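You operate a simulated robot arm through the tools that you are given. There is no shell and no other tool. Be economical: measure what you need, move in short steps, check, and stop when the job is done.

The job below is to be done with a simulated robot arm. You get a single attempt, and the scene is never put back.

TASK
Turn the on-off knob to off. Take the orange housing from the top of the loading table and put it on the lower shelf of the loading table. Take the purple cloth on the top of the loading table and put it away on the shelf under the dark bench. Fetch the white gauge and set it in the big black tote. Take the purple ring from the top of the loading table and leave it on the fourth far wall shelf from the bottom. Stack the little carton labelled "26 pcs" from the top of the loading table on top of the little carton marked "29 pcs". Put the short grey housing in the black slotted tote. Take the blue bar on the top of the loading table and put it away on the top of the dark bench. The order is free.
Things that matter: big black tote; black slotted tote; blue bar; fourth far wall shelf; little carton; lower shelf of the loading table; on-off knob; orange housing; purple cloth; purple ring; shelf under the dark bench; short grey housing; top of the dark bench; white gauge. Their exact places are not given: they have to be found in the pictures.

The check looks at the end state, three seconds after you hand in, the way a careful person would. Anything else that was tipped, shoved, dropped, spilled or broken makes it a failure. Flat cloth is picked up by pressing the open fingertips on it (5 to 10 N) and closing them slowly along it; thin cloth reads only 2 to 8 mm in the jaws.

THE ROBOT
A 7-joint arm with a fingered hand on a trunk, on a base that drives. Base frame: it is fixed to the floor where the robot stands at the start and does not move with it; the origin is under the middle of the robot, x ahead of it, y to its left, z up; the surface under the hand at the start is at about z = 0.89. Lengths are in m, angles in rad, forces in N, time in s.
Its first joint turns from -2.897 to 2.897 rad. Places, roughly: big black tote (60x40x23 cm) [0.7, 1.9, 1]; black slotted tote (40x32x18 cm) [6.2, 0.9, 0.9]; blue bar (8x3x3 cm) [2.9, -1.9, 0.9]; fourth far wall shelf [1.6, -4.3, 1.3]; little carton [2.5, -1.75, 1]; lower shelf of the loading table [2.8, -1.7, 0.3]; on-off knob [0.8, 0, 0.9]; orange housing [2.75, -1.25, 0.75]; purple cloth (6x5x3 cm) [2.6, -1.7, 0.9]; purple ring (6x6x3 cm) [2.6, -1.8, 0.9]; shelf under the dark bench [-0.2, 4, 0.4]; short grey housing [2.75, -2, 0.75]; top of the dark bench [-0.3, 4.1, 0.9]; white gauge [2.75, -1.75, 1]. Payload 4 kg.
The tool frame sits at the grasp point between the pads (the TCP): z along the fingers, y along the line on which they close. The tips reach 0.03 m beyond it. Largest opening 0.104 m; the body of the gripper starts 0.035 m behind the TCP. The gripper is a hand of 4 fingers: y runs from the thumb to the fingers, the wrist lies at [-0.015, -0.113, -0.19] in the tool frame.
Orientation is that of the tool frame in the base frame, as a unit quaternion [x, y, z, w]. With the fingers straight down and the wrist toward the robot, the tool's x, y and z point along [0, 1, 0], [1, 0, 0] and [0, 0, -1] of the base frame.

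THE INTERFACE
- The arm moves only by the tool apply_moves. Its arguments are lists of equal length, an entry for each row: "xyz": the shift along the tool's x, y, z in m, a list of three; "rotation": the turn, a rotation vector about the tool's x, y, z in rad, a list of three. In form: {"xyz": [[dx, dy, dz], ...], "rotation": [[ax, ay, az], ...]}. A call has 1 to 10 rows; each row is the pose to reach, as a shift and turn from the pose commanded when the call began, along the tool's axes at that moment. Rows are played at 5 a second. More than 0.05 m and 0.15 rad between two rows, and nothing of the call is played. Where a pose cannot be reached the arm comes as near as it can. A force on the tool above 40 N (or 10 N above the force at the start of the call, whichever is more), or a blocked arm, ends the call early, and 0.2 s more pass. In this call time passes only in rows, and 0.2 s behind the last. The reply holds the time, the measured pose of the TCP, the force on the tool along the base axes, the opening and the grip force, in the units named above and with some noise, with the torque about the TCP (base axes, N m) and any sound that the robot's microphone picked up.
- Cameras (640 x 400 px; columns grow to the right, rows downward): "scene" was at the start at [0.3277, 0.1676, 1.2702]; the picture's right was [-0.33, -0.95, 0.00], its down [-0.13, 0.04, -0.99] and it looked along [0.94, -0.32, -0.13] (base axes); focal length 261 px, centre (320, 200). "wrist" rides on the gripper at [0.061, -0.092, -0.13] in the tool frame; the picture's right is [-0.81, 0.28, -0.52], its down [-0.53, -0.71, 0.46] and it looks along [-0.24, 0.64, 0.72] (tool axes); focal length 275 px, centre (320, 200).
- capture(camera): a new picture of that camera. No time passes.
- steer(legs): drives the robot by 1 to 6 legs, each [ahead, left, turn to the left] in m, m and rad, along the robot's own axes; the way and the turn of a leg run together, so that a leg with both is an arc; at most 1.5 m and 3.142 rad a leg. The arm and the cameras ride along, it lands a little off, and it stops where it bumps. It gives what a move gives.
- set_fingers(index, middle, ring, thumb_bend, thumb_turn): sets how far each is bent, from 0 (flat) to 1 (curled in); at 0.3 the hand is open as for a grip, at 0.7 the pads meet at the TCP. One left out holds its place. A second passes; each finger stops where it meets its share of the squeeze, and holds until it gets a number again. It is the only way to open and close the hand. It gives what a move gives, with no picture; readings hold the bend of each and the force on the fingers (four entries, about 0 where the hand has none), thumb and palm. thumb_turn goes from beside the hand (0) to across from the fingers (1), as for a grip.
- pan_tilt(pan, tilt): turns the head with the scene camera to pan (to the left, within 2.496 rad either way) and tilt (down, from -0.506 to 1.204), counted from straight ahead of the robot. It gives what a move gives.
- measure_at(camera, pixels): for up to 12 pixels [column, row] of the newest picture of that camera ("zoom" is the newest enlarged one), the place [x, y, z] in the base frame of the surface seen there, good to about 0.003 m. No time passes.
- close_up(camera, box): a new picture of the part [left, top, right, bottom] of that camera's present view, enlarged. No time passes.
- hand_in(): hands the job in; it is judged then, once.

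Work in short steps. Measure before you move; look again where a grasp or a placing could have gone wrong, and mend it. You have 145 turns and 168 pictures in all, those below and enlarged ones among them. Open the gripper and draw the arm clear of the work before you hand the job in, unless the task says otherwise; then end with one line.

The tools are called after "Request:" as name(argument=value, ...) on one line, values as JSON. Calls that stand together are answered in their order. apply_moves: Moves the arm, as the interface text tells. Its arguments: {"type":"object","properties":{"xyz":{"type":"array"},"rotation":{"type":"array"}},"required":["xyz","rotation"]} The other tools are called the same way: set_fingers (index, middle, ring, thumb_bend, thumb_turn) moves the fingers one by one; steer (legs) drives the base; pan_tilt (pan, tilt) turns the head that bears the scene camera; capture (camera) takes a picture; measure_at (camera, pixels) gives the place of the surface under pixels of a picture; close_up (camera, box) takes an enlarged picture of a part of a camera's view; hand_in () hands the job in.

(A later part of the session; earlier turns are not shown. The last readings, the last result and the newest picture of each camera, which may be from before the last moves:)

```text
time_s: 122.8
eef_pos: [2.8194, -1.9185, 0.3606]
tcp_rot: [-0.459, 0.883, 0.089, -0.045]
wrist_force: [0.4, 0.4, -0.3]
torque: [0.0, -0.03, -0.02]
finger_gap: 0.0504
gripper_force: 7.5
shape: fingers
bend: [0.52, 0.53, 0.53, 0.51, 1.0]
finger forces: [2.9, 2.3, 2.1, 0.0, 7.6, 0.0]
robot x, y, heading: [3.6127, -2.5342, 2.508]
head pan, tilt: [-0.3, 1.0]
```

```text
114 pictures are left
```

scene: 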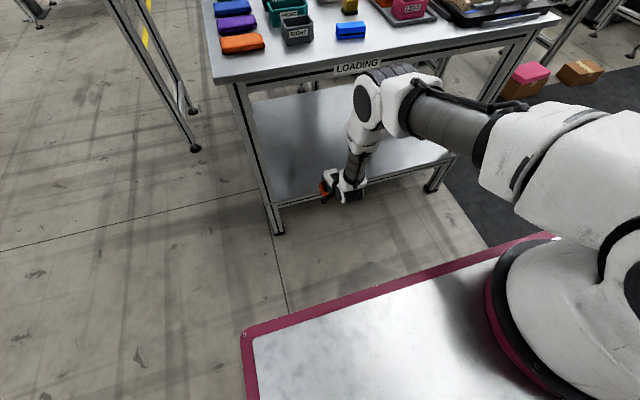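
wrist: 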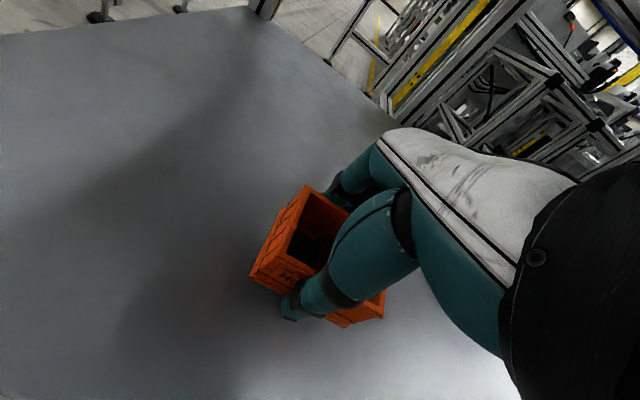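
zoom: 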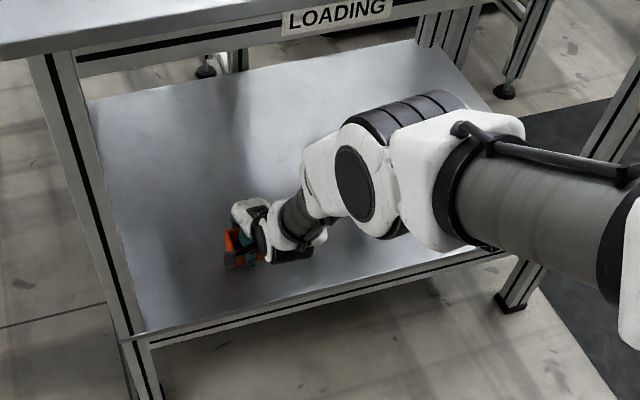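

The housing is over the shelf, slightly tilted. I lower it in small steps until contact.

Request:
apply_moves(xyz=[[0, -0.002, 0.01], [0, -0.0034, 0.017], [0, -0.0042, 0.021]], rotation=[[0, 0, 0], [0, 0, 0], [0, 0, 0]])

Request:
close_up(camera="wrist", box=[220, 160, 420, 340])

```text
time_s: 123.6
eef_pos: [2.8207, -1.9185, 0.3438]
tcp_rot: [-0.459, 0.883, 0.089, -0.046]
wrist_force: [0.0, -0.7, -2.4]
torque: [0.01, 0.0, 0.02]
finger_gap: 0.0507
gripper_force: 7.7
shape: fingers
bend: [0.52, 0.53, 0.53, 0.51, 1.0]
finger forces: [2.8, 2.4, 2.2, 0.0, 7.6, 0.0]
out of reach, approached as far as the arm can: row 3
robot x, y, heading: [3.6122, -2.5339, 2.507]
head pan, tilt: [-0.3, 1.0]
```

```text
2.22 times, centred on (320, 250) of wrist
```

zoom: 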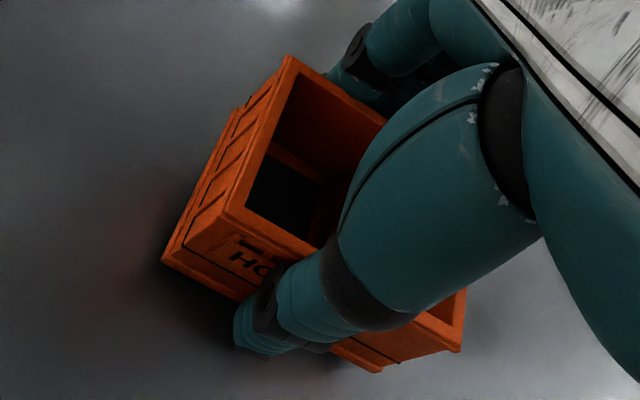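

I measure the box's lower corners against the shelf (0.2985).

Request:
measure_at(camera="zoom", pixels=[[168, 260], [376, 367], [120, 250], [380, 392], [235, 215], [290, 62]])

```text
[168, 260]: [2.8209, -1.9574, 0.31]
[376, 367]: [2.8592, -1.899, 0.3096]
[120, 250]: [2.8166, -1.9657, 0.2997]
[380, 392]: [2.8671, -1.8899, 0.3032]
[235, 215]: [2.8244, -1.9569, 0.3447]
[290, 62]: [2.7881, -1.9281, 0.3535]
```

About 8 mm of air remains; I drive ahead 4 cm to gain reach, lower, then open.

Request:
steer(legs=[[0.045, 0, 0]])

Request:
apply_moves(xyz=[[0, -0.001, 0.005], [0, -0.002, 0.01]], rotation=[[0.03, 0, 0], [0.06, 0, 0]])

Request:
set_fingers(index=0.45, middle=0.45, ring=0.45, thumb_bend=0.44)

Request:
close_up(camera="wrist", box=[220, 160, 420, 340])

```text
time_s: 124.5
eef_pos: [2.7834, -1.892, 0.3433]
tcp_rot: [-0.458, 0.883, 0.09, -0.046]
wrist_force: [0.2, -0.6, -0.9]
torque: [0.01, 0.0, 0.0]
finger_gap: 0.0502
gripper_force: 7.8
shape: fingers
bend: [0.52, 0.53, 0.53, 0.51, 1.0]
finger forces: [2.9, 2.5, 2.2, 0.1, 7.5, 0.0]
robot x, y, heading: [3.5769, -2.5057, 2.514]
head pan, tilt: [-0.3, 1.0]
```

```text
time_s: 125.1
eef_pos: [2.7755, -1.8863, 0.3524]
tcp_rot: [-0.459, 0.885, 0.064, -0.031]
wrist_force: [0.7, 0.2, -1.0]
torque: [-0.03, 0.0, 0.0]
finger_gap: 0.0505
gripper_force: 7.6
shape: fingers
bend: [0.52, 0.53, 0.53, 0.51, 1.0]
finger forces: [2.9, 2.4, 2.2, 0.1, 7.5, 0.0]
out of reach, approached as far as the arm can: row 1, 2
robot x, y, heading: [3.5705, -2.507, 2.512]
head pan, tilt: [-0.3, 1.0]
```

```text
time_s: 126.1
eef_pos: [2.7744, -1.8868, 0.3535]
tcp_rot: [-0.46, 0.885, 0.062, -0.032]
wrist_force: [-0.4, -0.3, -0.2]
torque: [-0.01, -0.01, 0.01]
finger_gap: 0.0659
gripper_force: 0.1
shape: fingers
bend: [0.45, 0.45, 0.45, 0.44, 0.99]
finger forces: [0.0, 0.0, 0.0, 0.0, 0.0, 0.0]
robot x, y, heading: [3.5756, -2.5089, 2.509]
head pan, tilt: [-0.3, 1.0]
```

```text
2.22 times, centred on (320, 250) of wrist
```

zoom: 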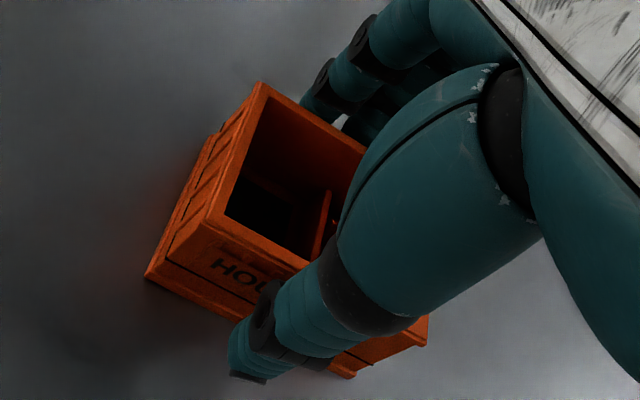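

The housing sits upright on the shelf. I open wide, raise the hand and check.

Request:
set_fingers(index=0.3, middle=0.3, ring=0.3, thumb_bend=0.3)

Request:
apply_moves(xyz=[[0, 0.003, -0.03], [0, 0.006, -0.06], [0, 0.008, -0.08], [0, -0.03, -0.085], [0, -0.07, -0.09], [0, -0.11, -0.095], [0, -0.15, -0.1], [0, -0.19, -0.105], [0, -0.23, -0.11], [0, -0.27, -0.115]], rotation=[[0, 0, 0], [0, 0, 0], [0, 0, 0], [0, 0, 0], [0, 0, 0], [0, 0, 0], [0, 0, 0], [0, 0, 0], [0, 0, 0], [0, 0, 0]])

Request:
capture(camera="scene")

```text
time_s: 127.1
eef_pos: [2.775, -1.886, 0.3524]
tcp_rot: [-0.459, 0.885, 0.063, -0.032]
wrist_force: [-0.1, -0.2, 1.0]
torque: [0.04, -0.01, -0.02]
finger_gap: 0.1028
gripper_force: 0.0
shape: fingers
bend: [0.3, 0.3, 0.3, 0.3, 0.98]
finger forces: [0.1, 0.0, 0.0, 0.0, 0.0, 0.0]
robot x, y, heading: [3.5795, -2.5079, 2.517]
head pan, tilt: [-0.3, 1.0]
```

```text
time_s: 129.3
eef_pos: [3.009, -2.0482, 0.429]
tcp_rot: [-0.459, 0.885, 0.064, -0.033]
wrist_force: [0.0, 0.2, 0.2]
torque: [-0.04, -0.03, 0.0]
finger_gap: 0.1031
gripper_force: 0.1
shape: fingers
bend: [0.3, 0.3, 0.3, 0.3, 0.98]
finger forces: [0.1, 0.0, 0.1, 0.0, 0.0, 0.0]
robot x, y, heading: [3.5776, -2.5111, 2.509]
head pan, tilt: [-0.3, 1.0]
```

```text
111 pictures are left
```

scene: 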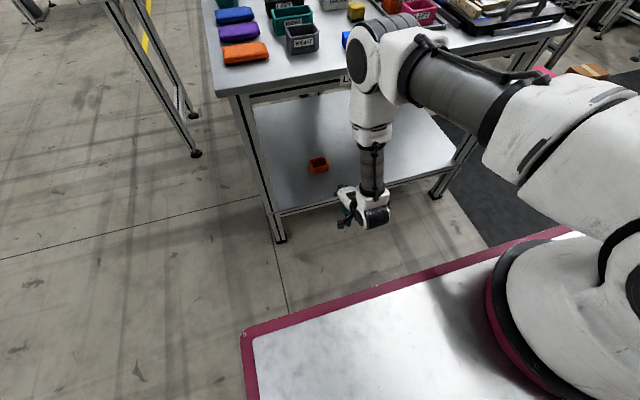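

The housing stands on the lower shelf. I back out, raise the arm, and drive to face the purple ring.

Request:
steer(legs=[[-0.15, 0, 0]])

Request:
apply_moves(xyz=[[0, 0, -0.045], [0, 0, -0.09], [0, 0, -0.135], [0, 0, -0.18], [0, 0, -0.225], [0, 0, -0.27], [0, 0, -0.315], [0, 0, -0.36], [0, 0, -0.405], [0, 0, -0.45]], rotation=[[0.01, 0, 0], [0.03, 0, 0], [0.05, 0, 0], [0.07, 0, 0], [0.09, 0, 0], [0.11, 0, 0], [0.13, 0, 0], [0.14, 0, 0], [0.14, 0, 0], [0.14, 0, 0]])

Request:
apply_moves(xyz=[[0, 0, -0.045], [0, 0, -0.09], [0, 0, -0.135], [0, 0, -0.18], [0, 0, -0.225], [0, 0, -0.27]], rotation=[[0, 0, 0.15], [0, 0, 0.3], [0, 0, 0.45], [0, 0, 0.6], [0, 0, 0.75], [0, 0, 0.9]])

Request:
steer(legs=[[0, 0.17, -0.01], [0.37, 0, 0]])

Request:
pan_tilt(pan=-0.2, tilt=0.7)

Request:
capture(camera="scene")

```text
time_s: 130.7
eef_pos: [3.1281, -2.1385, 0.4279]
tcp_rot: [-0.459, 0.885, 0.064, -0.033]
wrist_force: [0.7, 0.8, 0.0]
torque: [0.04, 0.0, 0.0]
finger_gap: 0.1028
gripper_force: 0.1
shape: fingers
bend: [0.3, 0.3, 0.3, 0.3, 0.98]
finger forces: [0.1, 0.1, 0.0, 0.0, 0.0, 0.0]
robot x, y, heading: [3.697, -2.5966, 2.511]
head pan, tilt: [-0.3, 1.0]
```

```text
time_s: 132.9
eef_pos: [3.163, -2.1655, 0.8775]
tcp_rot: [-0.461, 0.887, 0.0, 0.001]
wrist_force: [-0.8, 0.6, -1.0]
torque: [-0.01, -0.03, -0.01]
finger_gap: 0.1028
gripper_force: 0.0
shape: fingers
bend: [0.3, 0.3, 0.3, 0.3, 0.98]
finger forces: [0.0, 0.0, 0.0, 0.0, 0.0, 0.0]
out of reach, approached as far as the arm can: row 8, 9, 10
robot x, y, heading: [3.6953, -2.5992, 2.511]
head pan, tilt: [-0.3, 1.0]
```

```text
time_s: 134.3
eef_pos: [3.1635, -2.1659, 1.1448]
tcp_rot: [-0.029, 1.0, 0.001, -0.001]
wrist_force: [-0.2, -0.1, -0.6]
torque: [0.0, -0.02, -0.01]
finger_gap: 0.1028
gripper_force: 0.0
shape: fingers
bend: [0.3, 0.3, 0.3, 0.3, 0.97]
finger forces: [0.0, 0.0, 0.1, 0.1, 0.0, 0.0]
robot x, y, heading: [3.6999, -2.5958, 2.51]
head pan, tilt: [-0.3, 1.0]
```

```text
time_s: 137.7
eef_pos: [2.7764, -2.0665, 1.1444]
tcp_rot: [-0.019, 1.0, 0.001, 0.0]
wrist_force: [0.8, -0.1, 0.5]
torque: [0.03, -0.01, -0.04]
finger_gap: 0.103
gripper_force: 0.0
shape: fingers
bend: [0.3, 0.3, 0.3, 0.3, 0.97]
finger forces: [0.1, 0.0, 0.0, 0.1, 0.0, 0.0]
robot x, y, heading: [3.3026, -2.5124, 2.486]
head pan, tilt: [-0.3, 1.0]
```

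```text
time_s: 138.5
eef_pos: [2.7764, -2.0673, 1.1438]
tcp_rot: [-0.019, 1.0, 0.001, 0.0]
wrist_force: [1.3, 0.2, 0.5]
torque: [-0.02, -0.04, -0.01]
finger_gap: 0.1031
gripper_force: 0.1
shape: fingers
bend: [0.3, 0.3, 0.3, 0.3, 0.97]
finger forces: [0.0, 0.0, 0.1, 0.1, 0.1, 0.0]
robot x, y, heading: [3.3009, -2.5106, 2.49]
head pan, tilt: [-0.201, 0.7]
```

```text
110 pictures are left
```

scene: 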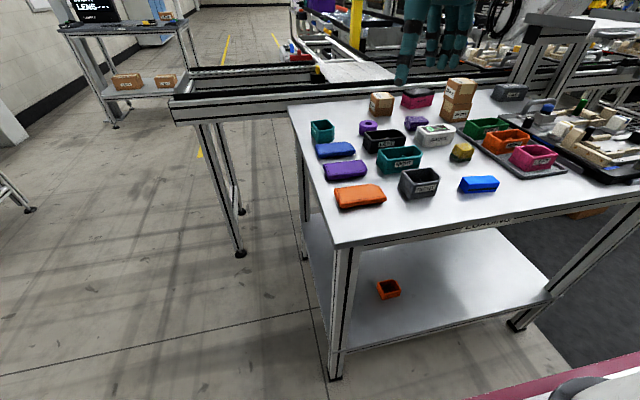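

All is in order; the orange housing lies upright on the shelf. I zoom on the ring.

Request:
close_up(camera="scene", box=[300, 90, 460, 190])

Request:
measure_at(camera="zoom", pixels=[[240, 145], [305, 145], [272, 128], [272, 142], [272, 158], [230, 160], [140, 135], [260, 180], [285, 155], [340, 165], [265, 165]])

```text
4.00 times, centred on (380, 140) of scene
```

zoom: 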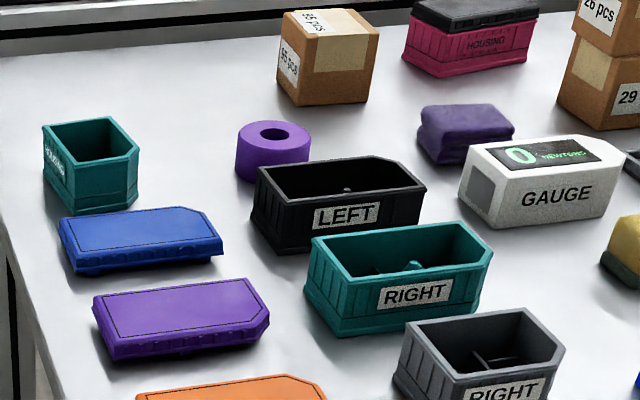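

```text
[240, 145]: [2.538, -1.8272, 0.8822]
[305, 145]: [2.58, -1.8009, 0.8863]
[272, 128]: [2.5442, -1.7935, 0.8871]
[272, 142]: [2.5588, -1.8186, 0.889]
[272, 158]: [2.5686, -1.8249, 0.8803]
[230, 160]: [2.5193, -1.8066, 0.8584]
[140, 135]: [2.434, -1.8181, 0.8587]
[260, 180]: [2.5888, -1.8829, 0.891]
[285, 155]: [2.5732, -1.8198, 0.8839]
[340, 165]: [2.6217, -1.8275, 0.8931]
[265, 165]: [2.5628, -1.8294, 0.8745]
```

Ring centre is about (2.549,-1.804), with the LEFT box 4 cm behind it; I grip it sideways. Moving above it with the hand turned.

Request:
apply_moves(xyz=[[0.024, 0.03, 0.016], [0.048, 0.06, 0.032], [0.072, 0.09, 0.048], [0.096, 0.12, 0.064], [0.12, 0.15, 0.08], [0.144, 0.18, 0.096], [0.168, 0.21, 0.112], [0.192, 0.24, 0.128], [0.217, 0.271, 0.144]], rotation=[[0, 0, 0.076], [0, 0, 0.151], [0, 0, 0.227], [0, 0, 0.302], [0, 0, 0.378], [0, 0, 0.453], [0, 0, 0.529], [0, 0, 0.604], [0, 0, 0.68]])

Request:
set_fingers(index=0.36, middle=0.36, ring=0.36, thumb_bend=0.36)

Request:
apply_moves(xyz=[[0, 0, 0.03], [0, 0, 0.065]], rotation=[[0, 0, 0], [0, 0, 0]])

Request:
close_up(camera="scene", box=[300, 60, 460, 190])

Request:
capture(camera="wrist")

```text
time_s: 140.5
eef_pos: [2.551, -1.8039, 1.0021]
tcp_rot: [0.316, 0.949, 0.001, -0.001]
wrist_force: [-0.2, -0.1, 1.1]
torque: [-0.03, 0.03, 0.0]
finger_gap: 0.103
gripper_force: 0.1
shape: fingers
bend: [0.3, 0.3, 0.3, 0.3, 0.97]
finger forces: [0.0, 0.0, 0.0, 0.1, 0.1, 0.0]
robot x, y, heading: [3.3038, -2.5094, 2.484]
head pan, tilt: [-0.201, 0.7]
```

```text
time_s: 141.5
eef_pos: [2.5507, -1.8043, 1.0014]
tcp_rot: [0.316, 0.949, 0.001, -0.001]
wrist_force: [0.1, 0.0, -0.5]
torque: [0.02, 0.0, -0.04]
finger_gap: 0.0888
gripper_force: 0.1
shape: fingers
bend: [0.36, 0.36, 0.36, 0.36, 0.98]
finger forces: [0.0, 0.0, 0.0, 0.1, 0.0, 0.0]
robot x, y, heading: [3.2993, -2.511, 2.489]
head pan, tilt: [-0.201, 0.7]
```

```text
time_s: 142.1
eef_pos: [2.5501, -1.8028, 0.9361]
tcp_rot: [0.316, 0.949, 0.0, -0.002]
wrist_force: [-0.6, 0.4, 0.4]
torque: [0.02, -0.02, 0.03]
finger_gap: 0.0887
gripper_force: 0.1
shape: fingers
bend: [0.36, 0.36, 0.36, 0.36, 0.98]
finger forces: [0.0, 0.1, 0.1, 0.0, 0.0, 0.0]
robot x, y, heading: [3.3041, -2.5119, 2.489]
head pan, tilt: [-0.201, 0.7]
```

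```text
3.08 times, centred on (380, 125) of scene
```

zoom: 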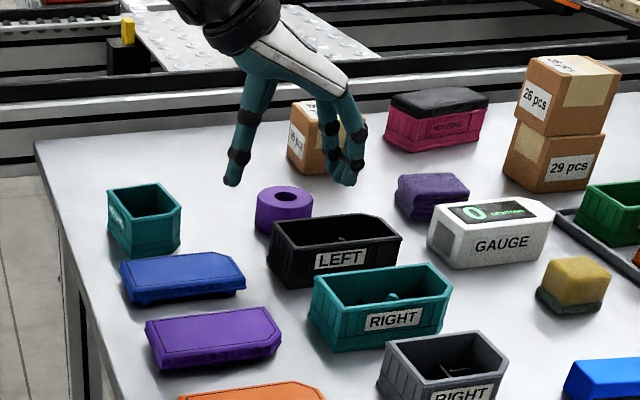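

```text
107 pictures are left
```

wrist: 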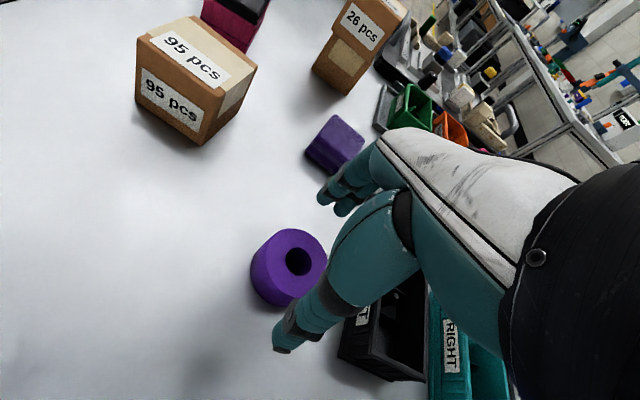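

The layout resembles the knob grasp; I verify by measuring ring and tips in the wrist view.

Request:
measure_at(camera="wrist", pixels=[[298, 240], [318, 270], [265, 262], [285, 287], [282, 345], [322, 197], [340, 208], [360, 310]])

```text
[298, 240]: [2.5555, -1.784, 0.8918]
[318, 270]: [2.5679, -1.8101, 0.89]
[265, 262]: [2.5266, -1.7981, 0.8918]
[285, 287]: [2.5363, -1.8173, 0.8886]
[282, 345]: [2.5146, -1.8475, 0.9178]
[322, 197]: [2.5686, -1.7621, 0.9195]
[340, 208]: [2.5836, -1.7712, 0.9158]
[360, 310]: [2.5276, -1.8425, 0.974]
```

Centred. Lower 4 cm, close and lift.

Request:
apply_moves(xyz=[[0, 0, 0.022], [0, 0, 0.043]], rotation=[[0, 0, 0], [0, 0, 0]])

Request:
set_fingers(index=0.58, middle=0.58, ring=0.58, thumb_bend=0.58)

Request:
apply_moves(xyz=[[0, 0, -0.03], [0, 0, -0.07], [0, 0, -0.11], [0, 0, -0.15], [0, 0, -0.19], [0, 0, -0.23], [0, 0, -0.27], [0, 0, -0.31], [0, 0, -0.35]], rotation=[[0, 0, 0], [0, 0, 0], [0, 0, 0], [0, 0, 0], [0, 0, 0], [0, 0, 0], [0, 0, 0], [0, 0, 0], [0, 0, 0]])

Request:
capture(camera="wrist")

Request:
capture(camera="scene")

```text
time_s: 142.7
eef_pos: [2.55, -1.8017, 0.8933]
tcp_rot: [0.315, 0.949, 0.002, -0.002]
wrist_force: [-0.7, -0.2, 2.5]
torque: [0.11, -0.17, 0.0]
finger_gap: 0.0884
gripper_force: 2.6
shape: fingers
bend: [0.36, 0.36, 0.36, 0.36, 0.98]
finger forces: [0.0, 3.4, 0.0, 0.0, 0.0, 0.0]
robot x, y, heading: [3.3037, -2.5103, 2.491]
head pan, tilt: [-0.201, 0.7]
```

```text
time_s: 143.7
eef_pos: [2.5515, -1.8019, 0.8933]
tcp_rot: [0.317, 0.948, 0.002, -0.002]
wrist_force: [1.5, 7.0, 25.6]
torque: [0.78, -0.77, 0.15]
finger_gap: 0.0494
gripper_force: 17.0
shape: fingers
bend: [0.51, 0.5, 0.57, 0.52, 1.0]
finger forces: [5.4, 23.9, 0.0, 0.1, 5.0, 0.0]
robot x, y, heading: [3.3014, -2.5066, 2.493]
head pan, tilt: [-0.201, 0.7]
```

```text
time_s: 145.7
eef_pos: [2.5754, -1.8244, 1.2175]
tcp_rot: [0.316, 0.949, 0.001, -0.001]
wrist_force: [-0.2, -0.1, -1.6]
torque: [-0.02, -0.03, -0.02]
finger_gap: 0.0493
gripper_force: 6.7
shape: fingers
bend: [0.52, 0.54, 0.57, 0.52, 1.0]
finger forces: [3.5, 3.3, 0.0, 0.1, 6.7, 0.1]
out of reach, approached as far as the arm can: row 7, 8, 9
robot x, y, heading: [3.3042, -2.5076, 2.49]
head pan, tilt: [-0.201, 0.7]
```

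```text
106 pictures are left
```

wrist: 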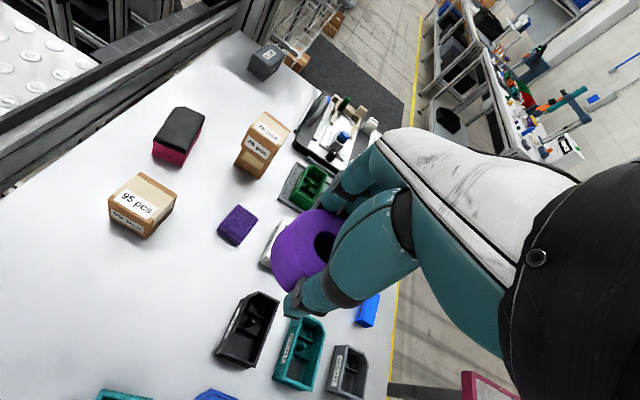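

```text
105 pictures are left
```

scene: 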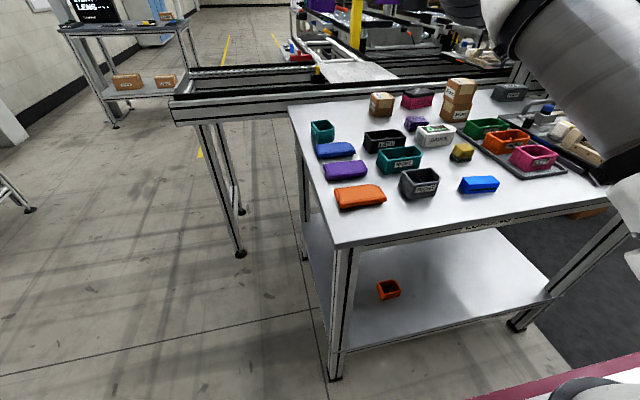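

The ring is held. I back off, turn left toward the rack and stop before it to look.

Request:
steer(legs=[[-0.35, 0, 0], [0, 0, 1.571], [1.0, -0.5, 0]])

Request:
pan_tilt(pan=-0.2, tilt=0.05)

Request:
capture(camera="scene")

```text
time_s: 157.1
eef_pos: [1.8992, -3.9572, 1.2154]
tcp_rot: [-0.451, 0.892, -0.001, -0.001]
wrist_force: [0.3, -0.4, -1.5]
torque: [-0.01, 0.0, 0.03]
finger_gap: 0.0493
gripper_force: 6.6
shape: fingers
bend: [0.52, 0.54, 0.57, 0.52, 1.0]
finger forces: [3.7, 3.1, 0.1, 0.0, 6.5, 0.0]
robot x, y, heading: [2.5803, -3.2252, -2.219]
head pan, tilt: [-0.201, 0.7]
```

```text
time_s: 158.1
eef_pos: [1.8981, -3.9567, 1.2157]
tcp_rot: [-0.452, 0.892, 0.0, -0.001]
wrist_force: [0.4, -0.6, -1.0]
torque: [0.01, -0.01, 0.0]
finger_gap: 0.0492
gripper_force: 6.4
shape: fingers
bend: [0.52, 0.54, 0.57, 0.52, 1.0]
finger forces: [3.6, 3.1, 0.1, 0.0, 6.4, 0.1]
robot x, y, heading: [2.5785, -3.2267, -2.211]
head pan, tilt: [-0.201, 0.051]
```

```text
104 pictures are left
```

scene: 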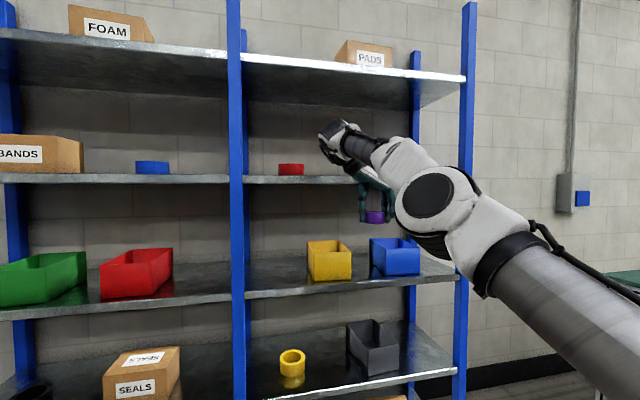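

The fourth shelf is at camera height with free space right of the red item at (290,168). I turn the hand so that the wrist lies toward me, raising and pulling back a little.

Request:
apply_moves(xyz=[[-0.02, 0, -0.01], [-0.04, 0, -0.03], [-0.06, 0, -0.05], [-0.08, 0, -0.07], [-0.1, 0, -0.09], [-0.12, 0, -0.11], [-0.14, 0, -0.13], [-0.16, 0, -0.15], [-0.18, 0, -0.165], [-0.19, 0, -0.17]], rotation=[[0, 0, -0.145], [0, 0, -0.29], [0, 0, -0.435], [0, 0, -0.58], [0, 0, -0.725], [0, 0, -0.87], [0, 0, -1.015], [0, 0, -1.16], [0, 0, -1.305], [0, 0, -1.45]])

Request:
apply_moves(xyz=[[0, 0, 0], [0, 0, 0], [0, 0, 0]], rotation=[[-0.1, 0, -0.04], [-0.2, 0, -0.08], [-0.3, 0, -0.12]])

Request:
capture(camera="scene")

```text
time_s: 160.3
eef_pos: [2.0142, -3.8052, 1.3857]
tcp_rot: [0.93, -0.368, 0.0, 0.002]
wrist_force: [0.1, -0.3, -0.9]
torque: [0.02, 0.06, -0.01]
finger_gap: 0.0492
gripper_force: 6.2
shape: fingers
bend: [0.52, 0.54, 0.57, 0.52, 1.0]
finger forces: [3.5, 3.1, 0.1, 0.0, 6.5, 0.0]
robot x, y, heading: [2.5838, -3.2243, -2.216]
head pan, tilt: [-0.201, 0.051]
```

```text
time_s: 161.1
eef_pos: [2.0124, -3.8047, 1.3853]
tcp_rot: [0.939, -0.309, -0.056, 0.141]
wrist_force: [-0.5, -0.1, -1.6]
torque: [0.01, -0.03, -0.01]
finger_gap: 0.0488
gripper_force: 6.7
shape: fingers
bend: [0.52, 0.54, 0.57, 0.52, 1.0]
finger forces: [3.3, 3.0, 0.1, 0.0, 6.5, 0.0]
robot x, y, heading: [2.5779, -3.2266, -2.218]
head pan, tilt: [-0.201, 0.051]
```

```text
103 pictures are left
```

scene: 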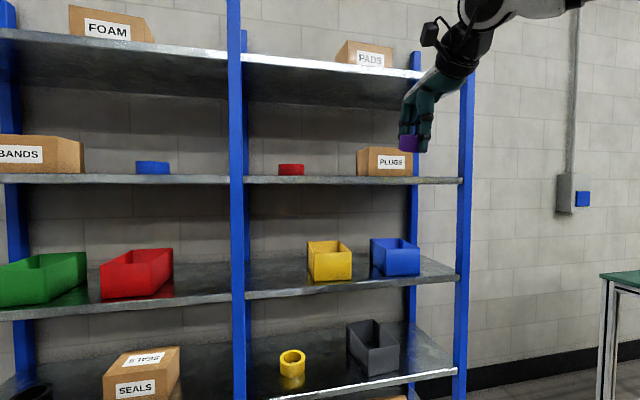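

There's a PLUGS carton at (385,160) too; the free spot lies between it and the red item, near column 325. I measure.

Request:
measure_at(camera="scene", pixels=[[325, 181], [290, 171], [358, 172], [385, 155], [302, 169], [280, 170], [325, 177], [245, 180], [455, 181], [325, 85], [410, 140], [325, 64]])

```text
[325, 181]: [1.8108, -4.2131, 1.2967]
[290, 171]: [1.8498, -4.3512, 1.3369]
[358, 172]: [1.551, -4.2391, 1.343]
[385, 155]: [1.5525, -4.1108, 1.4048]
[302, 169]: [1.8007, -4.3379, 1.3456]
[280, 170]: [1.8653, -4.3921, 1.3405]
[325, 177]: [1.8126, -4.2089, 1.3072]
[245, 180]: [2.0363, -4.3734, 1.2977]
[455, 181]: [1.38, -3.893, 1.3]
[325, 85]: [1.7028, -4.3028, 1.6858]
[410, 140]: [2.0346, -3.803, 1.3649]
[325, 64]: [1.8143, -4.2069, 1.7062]
```

Free gap is U 3.79–4.04; front edge at V≈-2.285. I check the wrist's height, then drive ahead 0.42 m.

Request:
measure_at(camera="scene", pixels=[[465, 40], [430, 35], [440, 85], [480, 10], [425, 140]])

Request:
steer(legs=[[0.42, 0.015, 0]])

Request:
capture(camera="scene")

Request:
capture(camera="wrist")

```text
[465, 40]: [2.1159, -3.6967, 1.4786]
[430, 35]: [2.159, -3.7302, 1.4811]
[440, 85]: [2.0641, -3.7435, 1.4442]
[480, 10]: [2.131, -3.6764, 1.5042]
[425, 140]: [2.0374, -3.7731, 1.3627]
```

```text
time_s: 163.7
eef_pos: [1.7666, -4.1561, 1.3854]
tcp_rot: [0.939, -0.308, -0.055, 0.14]
wrist_force: [-0.2, 0.4, -2.0]
torque: [0.01, -0.06, 0.02]
finger_gap: 0.0492
gripper_force: 5.8
shape: fingers
bend: [0.52, 0.54, 0.57, 0.52, 1.0]
finger forces: [3.5, 2.9, 0.1, 0.0, 6.5, 0.0]
robot x, y, heading: [2.3334, -3.5776, -2.216]
head pan, tilt: [-0.201, 0.051]
```

```text
102 pictures are left
```

scene: 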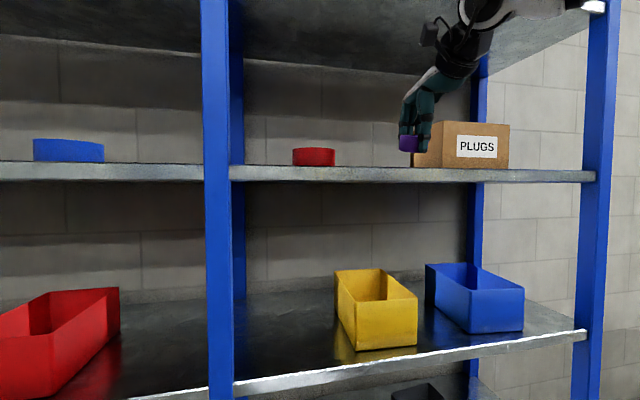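

```text
101 pictures are left
```

wrist: 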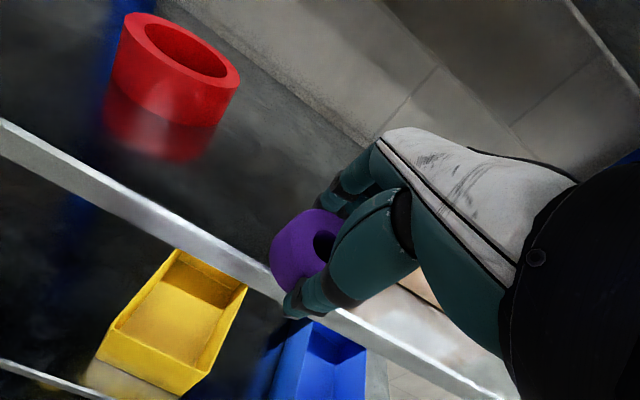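

The ring is just at the front edge. I measure PLUGS' corners (445,125), (445,165) against the fingers.

Request:
measure_at(camera="scene", pixels=[[447, 150], [420, 150], [414, 160], [432, 125], [335, 158], [425, 140], [408, 150], [380, 166], [380, 176]])

```text
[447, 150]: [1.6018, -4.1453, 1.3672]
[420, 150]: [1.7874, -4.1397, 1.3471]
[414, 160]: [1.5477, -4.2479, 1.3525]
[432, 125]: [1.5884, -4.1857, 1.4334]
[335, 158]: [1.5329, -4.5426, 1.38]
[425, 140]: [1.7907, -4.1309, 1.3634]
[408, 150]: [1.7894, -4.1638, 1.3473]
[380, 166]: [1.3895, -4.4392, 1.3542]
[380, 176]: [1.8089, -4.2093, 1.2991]
```

PLUGS' side is 8 cm clear of the hand. I reach 9 cm forward and lower about 3 cm.

Request:
apply_moves(xyz=[[0, 0.043, 0.0133], [0, 0.086, 0.0266], [0, 0.0813, 0.041], [0, 0.0785, 0.0515]], rotation=[[0, 0, 0], [0, 0, 0], [0, 0, 0], [0, 0, 0]])

Request:
close_up(camera="scene", box=[330, 60, 530, 200])

Request:
capture(camera="wrist")

Request:
measure_at(camera="wrist", pixels=[[285, 275], [240, 250], [260, 280], [300, 320]])

```text
time_s: 164.7
eef_pos: [1.7151, -4.229, 1.3619]
tcp_rot: [0.939, -0.308, -0.057, 0.142]
wrist_force: [1.1, 0.9, 21.2]
torque: [0.51, -0.52, -0.01]
finger_gap: 0.0483
gripper_force: 19.7
shape: fingers
bend: [0.52, 0.54, 0.57, 0.53, 1.0]
finger forces: [4.5, 3.8, 0.1, 0.1, 31.1, 0.0]
robot x, y, heading: [2.3348, -3.5749, -2.216]
head pan, tilt: [-0.201, 0.051]
```

```text
2.86 times, centred on (430, 130) of scene
```

zoom: 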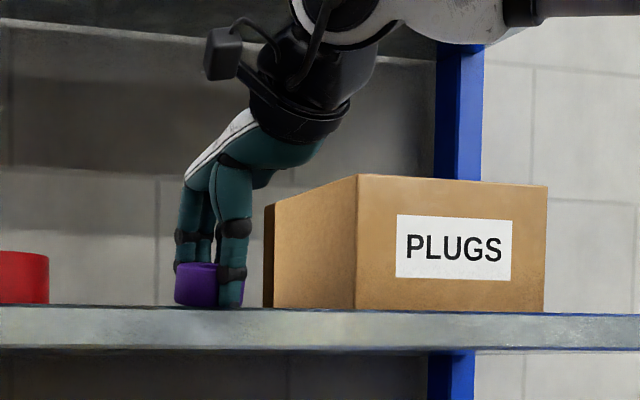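

```text
99 pictures are left
```

wrist: 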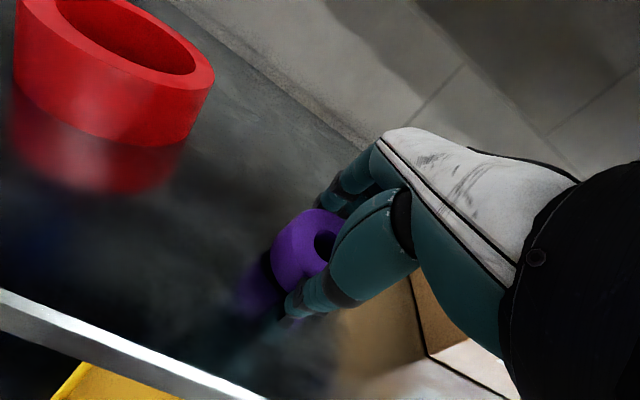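

```text
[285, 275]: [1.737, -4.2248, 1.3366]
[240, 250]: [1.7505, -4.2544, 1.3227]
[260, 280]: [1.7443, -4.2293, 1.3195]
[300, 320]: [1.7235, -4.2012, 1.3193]
```

Contact: the thumb touches the shelf and the ring sits on it. I ease up 3 mm, open, and withdraw upward a bit and back.

Request:
apply_moves(xyz=[[0, 0, -0.003]], rotation=[[0, 0, 0]])

Request:
set_fingers(index=0.42, middle=0.42, ring=0.42, thumb_bend=0.42)

Request:
set_fingers(index=0.3, middle=0.3, ring=0.3, thumb_bend=0.34)

Request:
apply_moves(xyz=[[0, 0.004, -0.02], [0, 0.008, -0.04], [0, 0.012, -0.06], [0, -0.02, -0.065], [0, -0.06, -0.07]], rotation=[[0, 0, 0], [0, 0, 0], [0, 0, 0], [0, 0, 0], [0, 0, 0]])

Request:
capture(camera="scene")

```text
time_s: 165.1
eef_pos: [1.7143, -4.2299, 1.3631]
tcp_rot: [0.939, -0.309, -0.056, 0.14]
wrist_force: [-0.3, -1.8, 7.6]
torque: [0.16, -0.23, -0.06]
finger_gap: 0.0485
gripper_force: 14.0
shape: fingers
bend: [0.52, 0.54, 0.57, 0.53, 1.0]
finger forces: [4.7, 3.7, 0.0, 0.1, 18.7, 0.0]
robot x, y, heading: [2.3337, -3.5788, -2.22]
head pan, tilt: [-0.201, 0.051]
```

```text
time_s: 166.1
eef_pos: [1.7143, -4.2274, 1.3634]
tcp_rot: [0.939, -0.308, -0.056, 0.14]
wrist_force: [-1.1, -2.7, 10.6]
torque: [0.13, -0.17, -0.05]
finger_gap: 0.0623
gripper_force: 6.1
shape: fingers
bend: [0.42, 0.42, 0.42, 0.49, 1.0]
finger forces: [0.0, 0.0, 0.0, 0.0, 11.7, 0.0]
robot x, y, heading: [2.3341, -3.5747, -2.214]
head pan, tilt: [-0.201, 0.051]
```

```text
time_s: 167.1
eef_pos: [1.7151, -4.2268, 1.3637]
tcp_rot: [0.939, -0.309, -0.057, 0.14]
wrist_force: [-3.7, -4.1, 26.3]
torque: [0.44, -0.42, -0.03]
finger_gap: 0.0817
gripper_force: 12.7
shape: fingers
bend: [0.3, 0.3, 0.3, 0.44, 0.99]
finger forces: [0.0, 0.0, 0.0, 0.0, 25.7, 0.0]
robot x, y, heading: [2.3327, -3.5756, -2.216]
head pan, tilt: [-0.201, 0.051]
```

```text
time_s: 168.3
eef_pos: [1.7598, -4.1664, 1.4104]
tcp_rot: [0.939, -0.308, -0.055, 0.14]
wrist_force: [0.3, 0.5, 0.0]
torque: [0.04, 0.02, -0.03]
finger_gap: 0.0978
gripper_force: 0.1
shape: fingers
bend: [0.3, 0.3, 0.3, 0.34, 0.98]
finger forces: [0.1, 0.0, 0.0, 0.0, 0.1, 0.1]
robot x, y, heading: [2.3324, -3.5762, -2.213]
head pan, tilt: [-0.201, 0.051]
```

```text
98 pictures are left
```

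scene: 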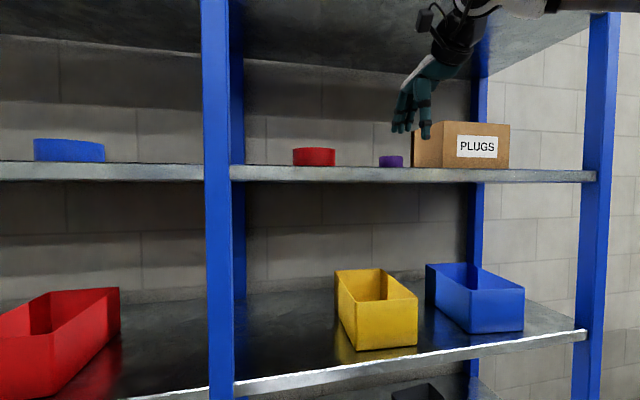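

The purple ring rests on the fourth shelf. I straighten the hand and drive back to the loading table for the short grey housing.

Request:
steer(legs=[[-0.6, 0, 0], [0, 0, -1.571], [-0.22, -0.83, 0]])

Request:
apply_moves(xyz=[[0, 0, 0.04], [0, 0.005, 0.08], [0, 0.01, 0.12], [0, 0.02, 0.16], [0, 0.03, 0.2], [0, 0.04, 0.23]], rotation=[[0.06, 0, 0], [0.12, 0, 0], [0.18, 0, 0], [0.24, 0, 0], [0.3, 0, 0], [0.3, 0, 0]])

Request:
pan_tilt(pan=-0.1, tilt=0.7)

Request:
capture(camera="scene")

```text
time_s: 179.6
eef_pos: [2.7293, -1.9883, 1.41]
tcp_rot: [-0.464, 0.873, 0.138, -0.062]
wrist_force: [0.1, -0.5, 0.3]
torque: [-0.01, 0.0, 0.04]
finger_gap: 0.0981
gripper_force: 0.1
shape: fingers
bend: [0.3, 0.3, 0.3, 0.34, 0.98]
finger forces: [0.1, 0.1, 0.1, 0.1, 0.0, 0.0]
robot x, y, heading: [3.3423, -2.5365, 2.545]
head pan, tilt: [-0.201, 0.051]
```

```text
time_s: 181.0
eef_pos: [2.6435, -1.923, 1.2013]
tcp_rot: [-0.469, 0.883, 0.004, 0.007]
wrist_force: [-0.2, -0.1, 1.0]
torque: [0.0, -0.01, 0.0]
finger_gap: 0.0978
gripper_force: 0.1
shape: fingers
bend: [0.3, 0.3, 0.3, 0.34, 0.98]
finger forces: [0.0, 0.0, 0.0, 0.1, 0.1, 0.0]
robot x, y, heading: [3.3439, -2.5367, 2.539]
head pan, tilt: [-0.201, 0.051]
```

```text
time_s: 182.1
eef_pos: [2.6443, -1.9237, 1.2031]
tcp_rot: [-0.468, 0.884, 0.005, 0.008]
wrist_force: [0.4, 0.2, -0.1]
torque: [0.02, 0.01, -0.01]
finger_gap: 0.098
gripper_force: 0.0
shape: fingers
bend: [0.3, 0.3, 0.3, 0.34, 0.98]
finger forces: [0.0, 0.1, 0.0, 0.1, 0.1, 0.0]
robot x, y, heading: [3.3472, -2.535, 2.539]
head pan, tilt: [-0.099, 0.7]
```

```text
97 pictures are left
```

scene: 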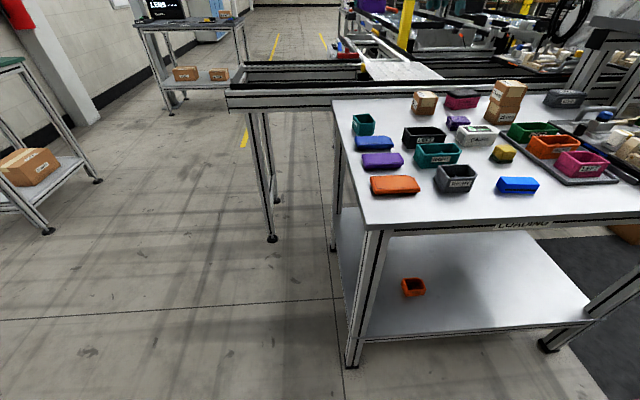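

The grey housing is at (456,178). I zoom on it and measure its rim and neighbours.

Request:
close_up(camera="scene", box=[360, 130, 550, 210])

Request:
measure_at(camera="zoom", pixels=[[252, 140], [335, 118], [368, 130], [378, 150], [275, 168], [285, 205], [372, 190], [190, 165], [462, 170], [300, 100], [595, 165], [530, 155]])

```text
3.37 times, centred on (455, 170) of scene
```

zoom: 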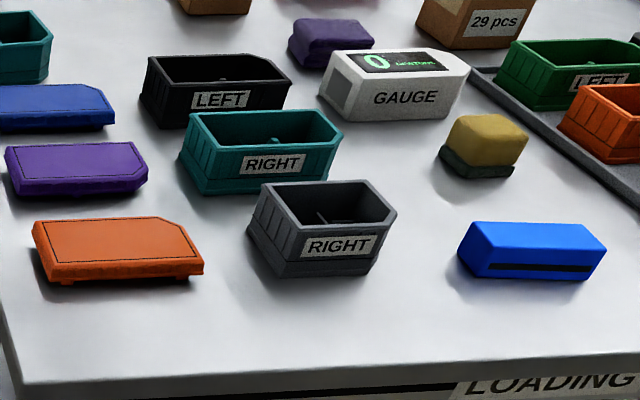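

```text
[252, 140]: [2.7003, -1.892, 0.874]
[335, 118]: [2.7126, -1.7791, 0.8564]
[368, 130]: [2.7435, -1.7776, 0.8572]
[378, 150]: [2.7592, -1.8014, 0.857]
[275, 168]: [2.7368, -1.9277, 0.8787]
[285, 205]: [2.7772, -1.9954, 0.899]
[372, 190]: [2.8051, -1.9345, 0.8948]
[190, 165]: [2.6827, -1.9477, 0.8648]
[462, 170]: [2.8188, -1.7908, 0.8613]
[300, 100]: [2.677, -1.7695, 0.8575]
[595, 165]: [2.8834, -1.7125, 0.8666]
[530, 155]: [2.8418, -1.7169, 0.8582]
```

Request:
measure_at(camera="zoom", pixels=[[267, 187], [358, 184], [392, 217], [290, 231], [283, 272], [368, 270], [375, 235], [200, 258], [180, 222], [335, 175], [465, 265], [250, 232]])

```text
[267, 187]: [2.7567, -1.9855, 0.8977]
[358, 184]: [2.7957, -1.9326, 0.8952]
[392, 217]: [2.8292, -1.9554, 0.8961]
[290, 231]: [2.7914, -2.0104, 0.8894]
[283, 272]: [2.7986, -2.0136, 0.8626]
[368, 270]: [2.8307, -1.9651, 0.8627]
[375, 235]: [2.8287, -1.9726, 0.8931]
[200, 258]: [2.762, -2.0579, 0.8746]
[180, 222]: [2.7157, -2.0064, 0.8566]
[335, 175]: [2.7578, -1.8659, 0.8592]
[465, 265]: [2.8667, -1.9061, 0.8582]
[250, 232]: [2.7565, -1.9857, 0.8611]
```

Grey housing centre is (2.796,-1.972), 5 x 7 cm like the orange one; 5 cm separates it from the teal box. I go over it with the hand a bit narrower.

Request:
set_fingers(index=0.35, middle=0.35, ring=0.35, thumb_bend=0.35)

Request:
apply_moves(xyz=[[-0.009, -0.03, 0.035], [-0.018, -0.06, 0.07], [-0.027, -0.09, 0.105], [-0.036, -0.12, 0.14], [-0.045, -0.152, 0.175], [-0.045, -0.152, 0.215], [-0.045, -0.152, 0.255]], rotation=[[0, 0, 0.01], [0, 0, 0.02], [0, 0, 0.03], [0, 0, 0.04], [0, 0, 0.047], [0, 0, 0.047], [0, 0, 0.047]])

Request:
close_up(camera="scene", box=[360, 110, 550, 230])

Request:
capture(camera="wrist")

Request:
measure_at(camera="wrist", pixels=[[285, 345], [322, 197], [340, 208], [300, 240], [270, 280]])

```text
time_s: 183.1
eef_pos: [2.6441, -1.9236, 1.2028]
tcp_rot: [-0.469, 0.883, 0.004, 0.008]
wrist_force: [0.4, -0.1, -0.2]
torque: [0.01, -0.01, 0.04]
finger_gap: 0.0913
gripper_force: 0.1
shape: fingers
bend: [0.35, 0.35, 0.35, 0.35, 0.98]
finger forces: [0.0, 0.0, 0.1, 0.0, 0.1, 0.1]
robot x, y, heading: [3.341, -2.5368, 2.543]
head pan, tilt: [-0.099, 0.7]
```

```text
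time_s: 184.7
eef_pos: [2.7991, -1.9685, 0.9491]
tcp_rot: [-0.448, 0.894, 0.005, 0.007]
wrist_force: [-0.1, 0.3, 0.0]
torque: [-0.03, 0.03, 0.02]
finger_gap: 0.0912
gripper_force: 0.1
shape: fingers
bend: [0.35, 0.35, 0.35, 0.35, 0.98]
finger forces: [0.1, 0.0, 0.0, 0.0, 0.0, 0.0]
robot x, y, heading: [3.343, -2.5341, 2.545]
head pan, tilt: [-0.099, 0.7]
```

```text
3.33 times, centred on (455, 170) of scene
```

zoom: 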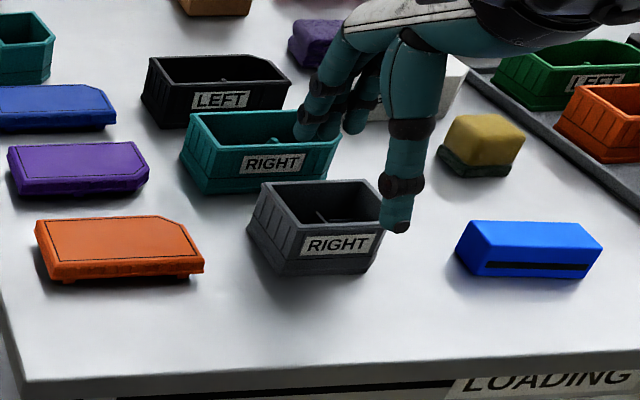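

```text
94 pictures are left
```

wrist: 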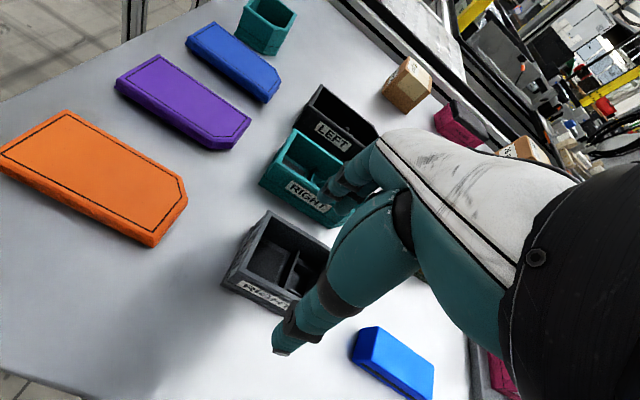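

```text
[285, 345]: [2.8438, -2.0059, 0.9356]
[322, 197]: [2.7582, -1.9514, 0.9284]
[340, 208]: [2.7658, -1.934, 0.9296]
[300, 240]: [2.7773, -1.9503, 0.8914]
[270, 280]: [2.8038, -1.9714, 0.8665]
```

Fingers at U≈3.375 and thumb at 3.479 straddle the housing (3.395–3.445). Lower, close and lift.

Request:
apply_moves(xyz=[[0, 0, 0.03], [0, 0, 0.055]], rotation=[[0, 0, 0], [0, 0, 0]])

Request:
set_fingers(index=0.58, middle=0.58, ring=0.58, thumb_bend=0.58)

Request:
apply_moves(xyz=[[0, 0, -0.03], [0, 0, -0.07], [0, 0, -0.11], [0, 0, -0.15], [0, 0, -0.19], [0, 0, -0.23], [0, 0, -0.27], [0, 0, -0.31]], rotation=[[0, 0, 0], [0, 0, 0], [0, 0, 0], [0, 0, 0], [0, 0, 0], [0, 0, 0], [0, 0, 0], [0, 0, 0]])

Request:
capture(camera="wrist")

Request:
pan_tilt(pan=-2.0, tilt=0.3)

Request:
capture(camera="scene")

```text
time_s: 185.3
eef_pos: [2.7983, -1.968, 0.8935]
tcp_rot: [-0.448, 0.894, 0.006, 0.007]
wrist_force: [1.1, 0.4, -0.6]
torque: [0.03, 0.01, -0.03]
finger_gap: 0.0908
gripper_force: 0.0
shape: fingers
bend: [0.35, 0.35, 0.35, 0.35, 0.98]
finger forces: [0.0, 0.0, 0.1, 0.0, 0.0, 0.1]
robot x, y, heading: [3.3395, -2.5384, 2.541]
head pan, tilt: [-0.099, 0.7]
```

```text
time_s: 186.3
eef_pos: [2.7975, -1.9676, 0.8937]
tcp_rot: [-0.447, 0.895, 0.007, 0.008]
wrist_force: [-5.4, 3.9, 17.9]
torque: [0.66, 0.62, 0.06]
finger_gap: 0.0508
gripper_force: 18.4
shape: fingers
bend: [0.52, 0.51, 0.53, 0.51, 1.0]
finger forces: [4.8, 18.3, 3.8, 0.0, 8.4, 0.0]
robot x, y, heading: [3.3444, -2.5371, 2.535]
head pan, tilt: [-0.099, 0.7]
```

```text
time_s: 188.1
eef_pos: [2.7971, -1.9767, 1.2069]
tcp_rot: [-0.448, 0.894, 0.006, 0.009]
wrist_force: [0.6, -0.8, -1.6]
torque: [0.0, -0.01, 0.02]
finger_gap: 0.0506
gripper_force: 9.4
shape: fingers
bend: [0.52, 0.54, 0.54, 0.51, 1.0]
finger forces: [3.6, 3.1, 2.5, 0.0, 9.3, 0.0]
robot x, y, heading: [3.3425, -2.532, 2.541]
head pan, tilt: [-0.099, 0.7]
```

```text
93 pictures are left
```

wrist: 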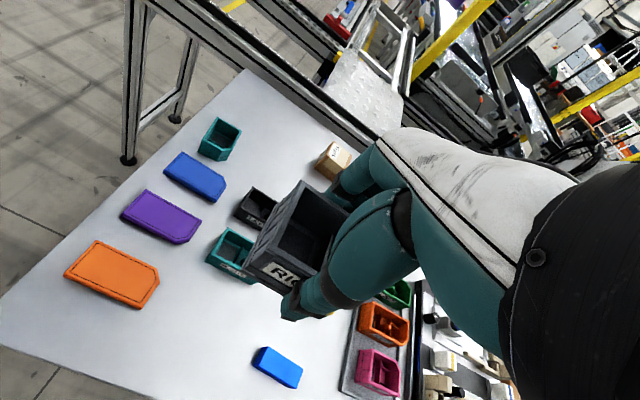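

```text
time_s: 189.9
eef_pos: [2.7964, -1.9755, 1.2057]
tcp_rot: [-0.448, 0.894, 0.006, 0.007]
wrist_force: [0.4, -0.4, -2.0]
torque: [-0.08, -0.02, 0.0]
finger_gap: 0.0507
gripper_force: 9.3
shape: fingers
bend: [0.52, 0.54, 0.54, 0.51, 1.0]
finger forces: [3.5, 3.0, 2.4, 0.0, 9.1, 0.0]
robot x, y, heading: [3.3411, -2.5366, 2.545]
head pan, tilt: [-2.0, 0.3]
```

```text
92 pictures are left
```

scene: 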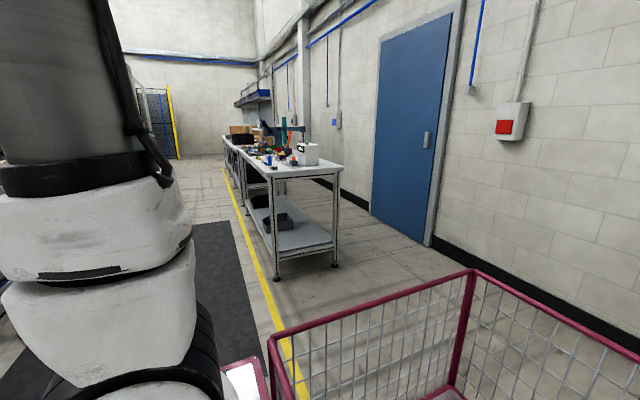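

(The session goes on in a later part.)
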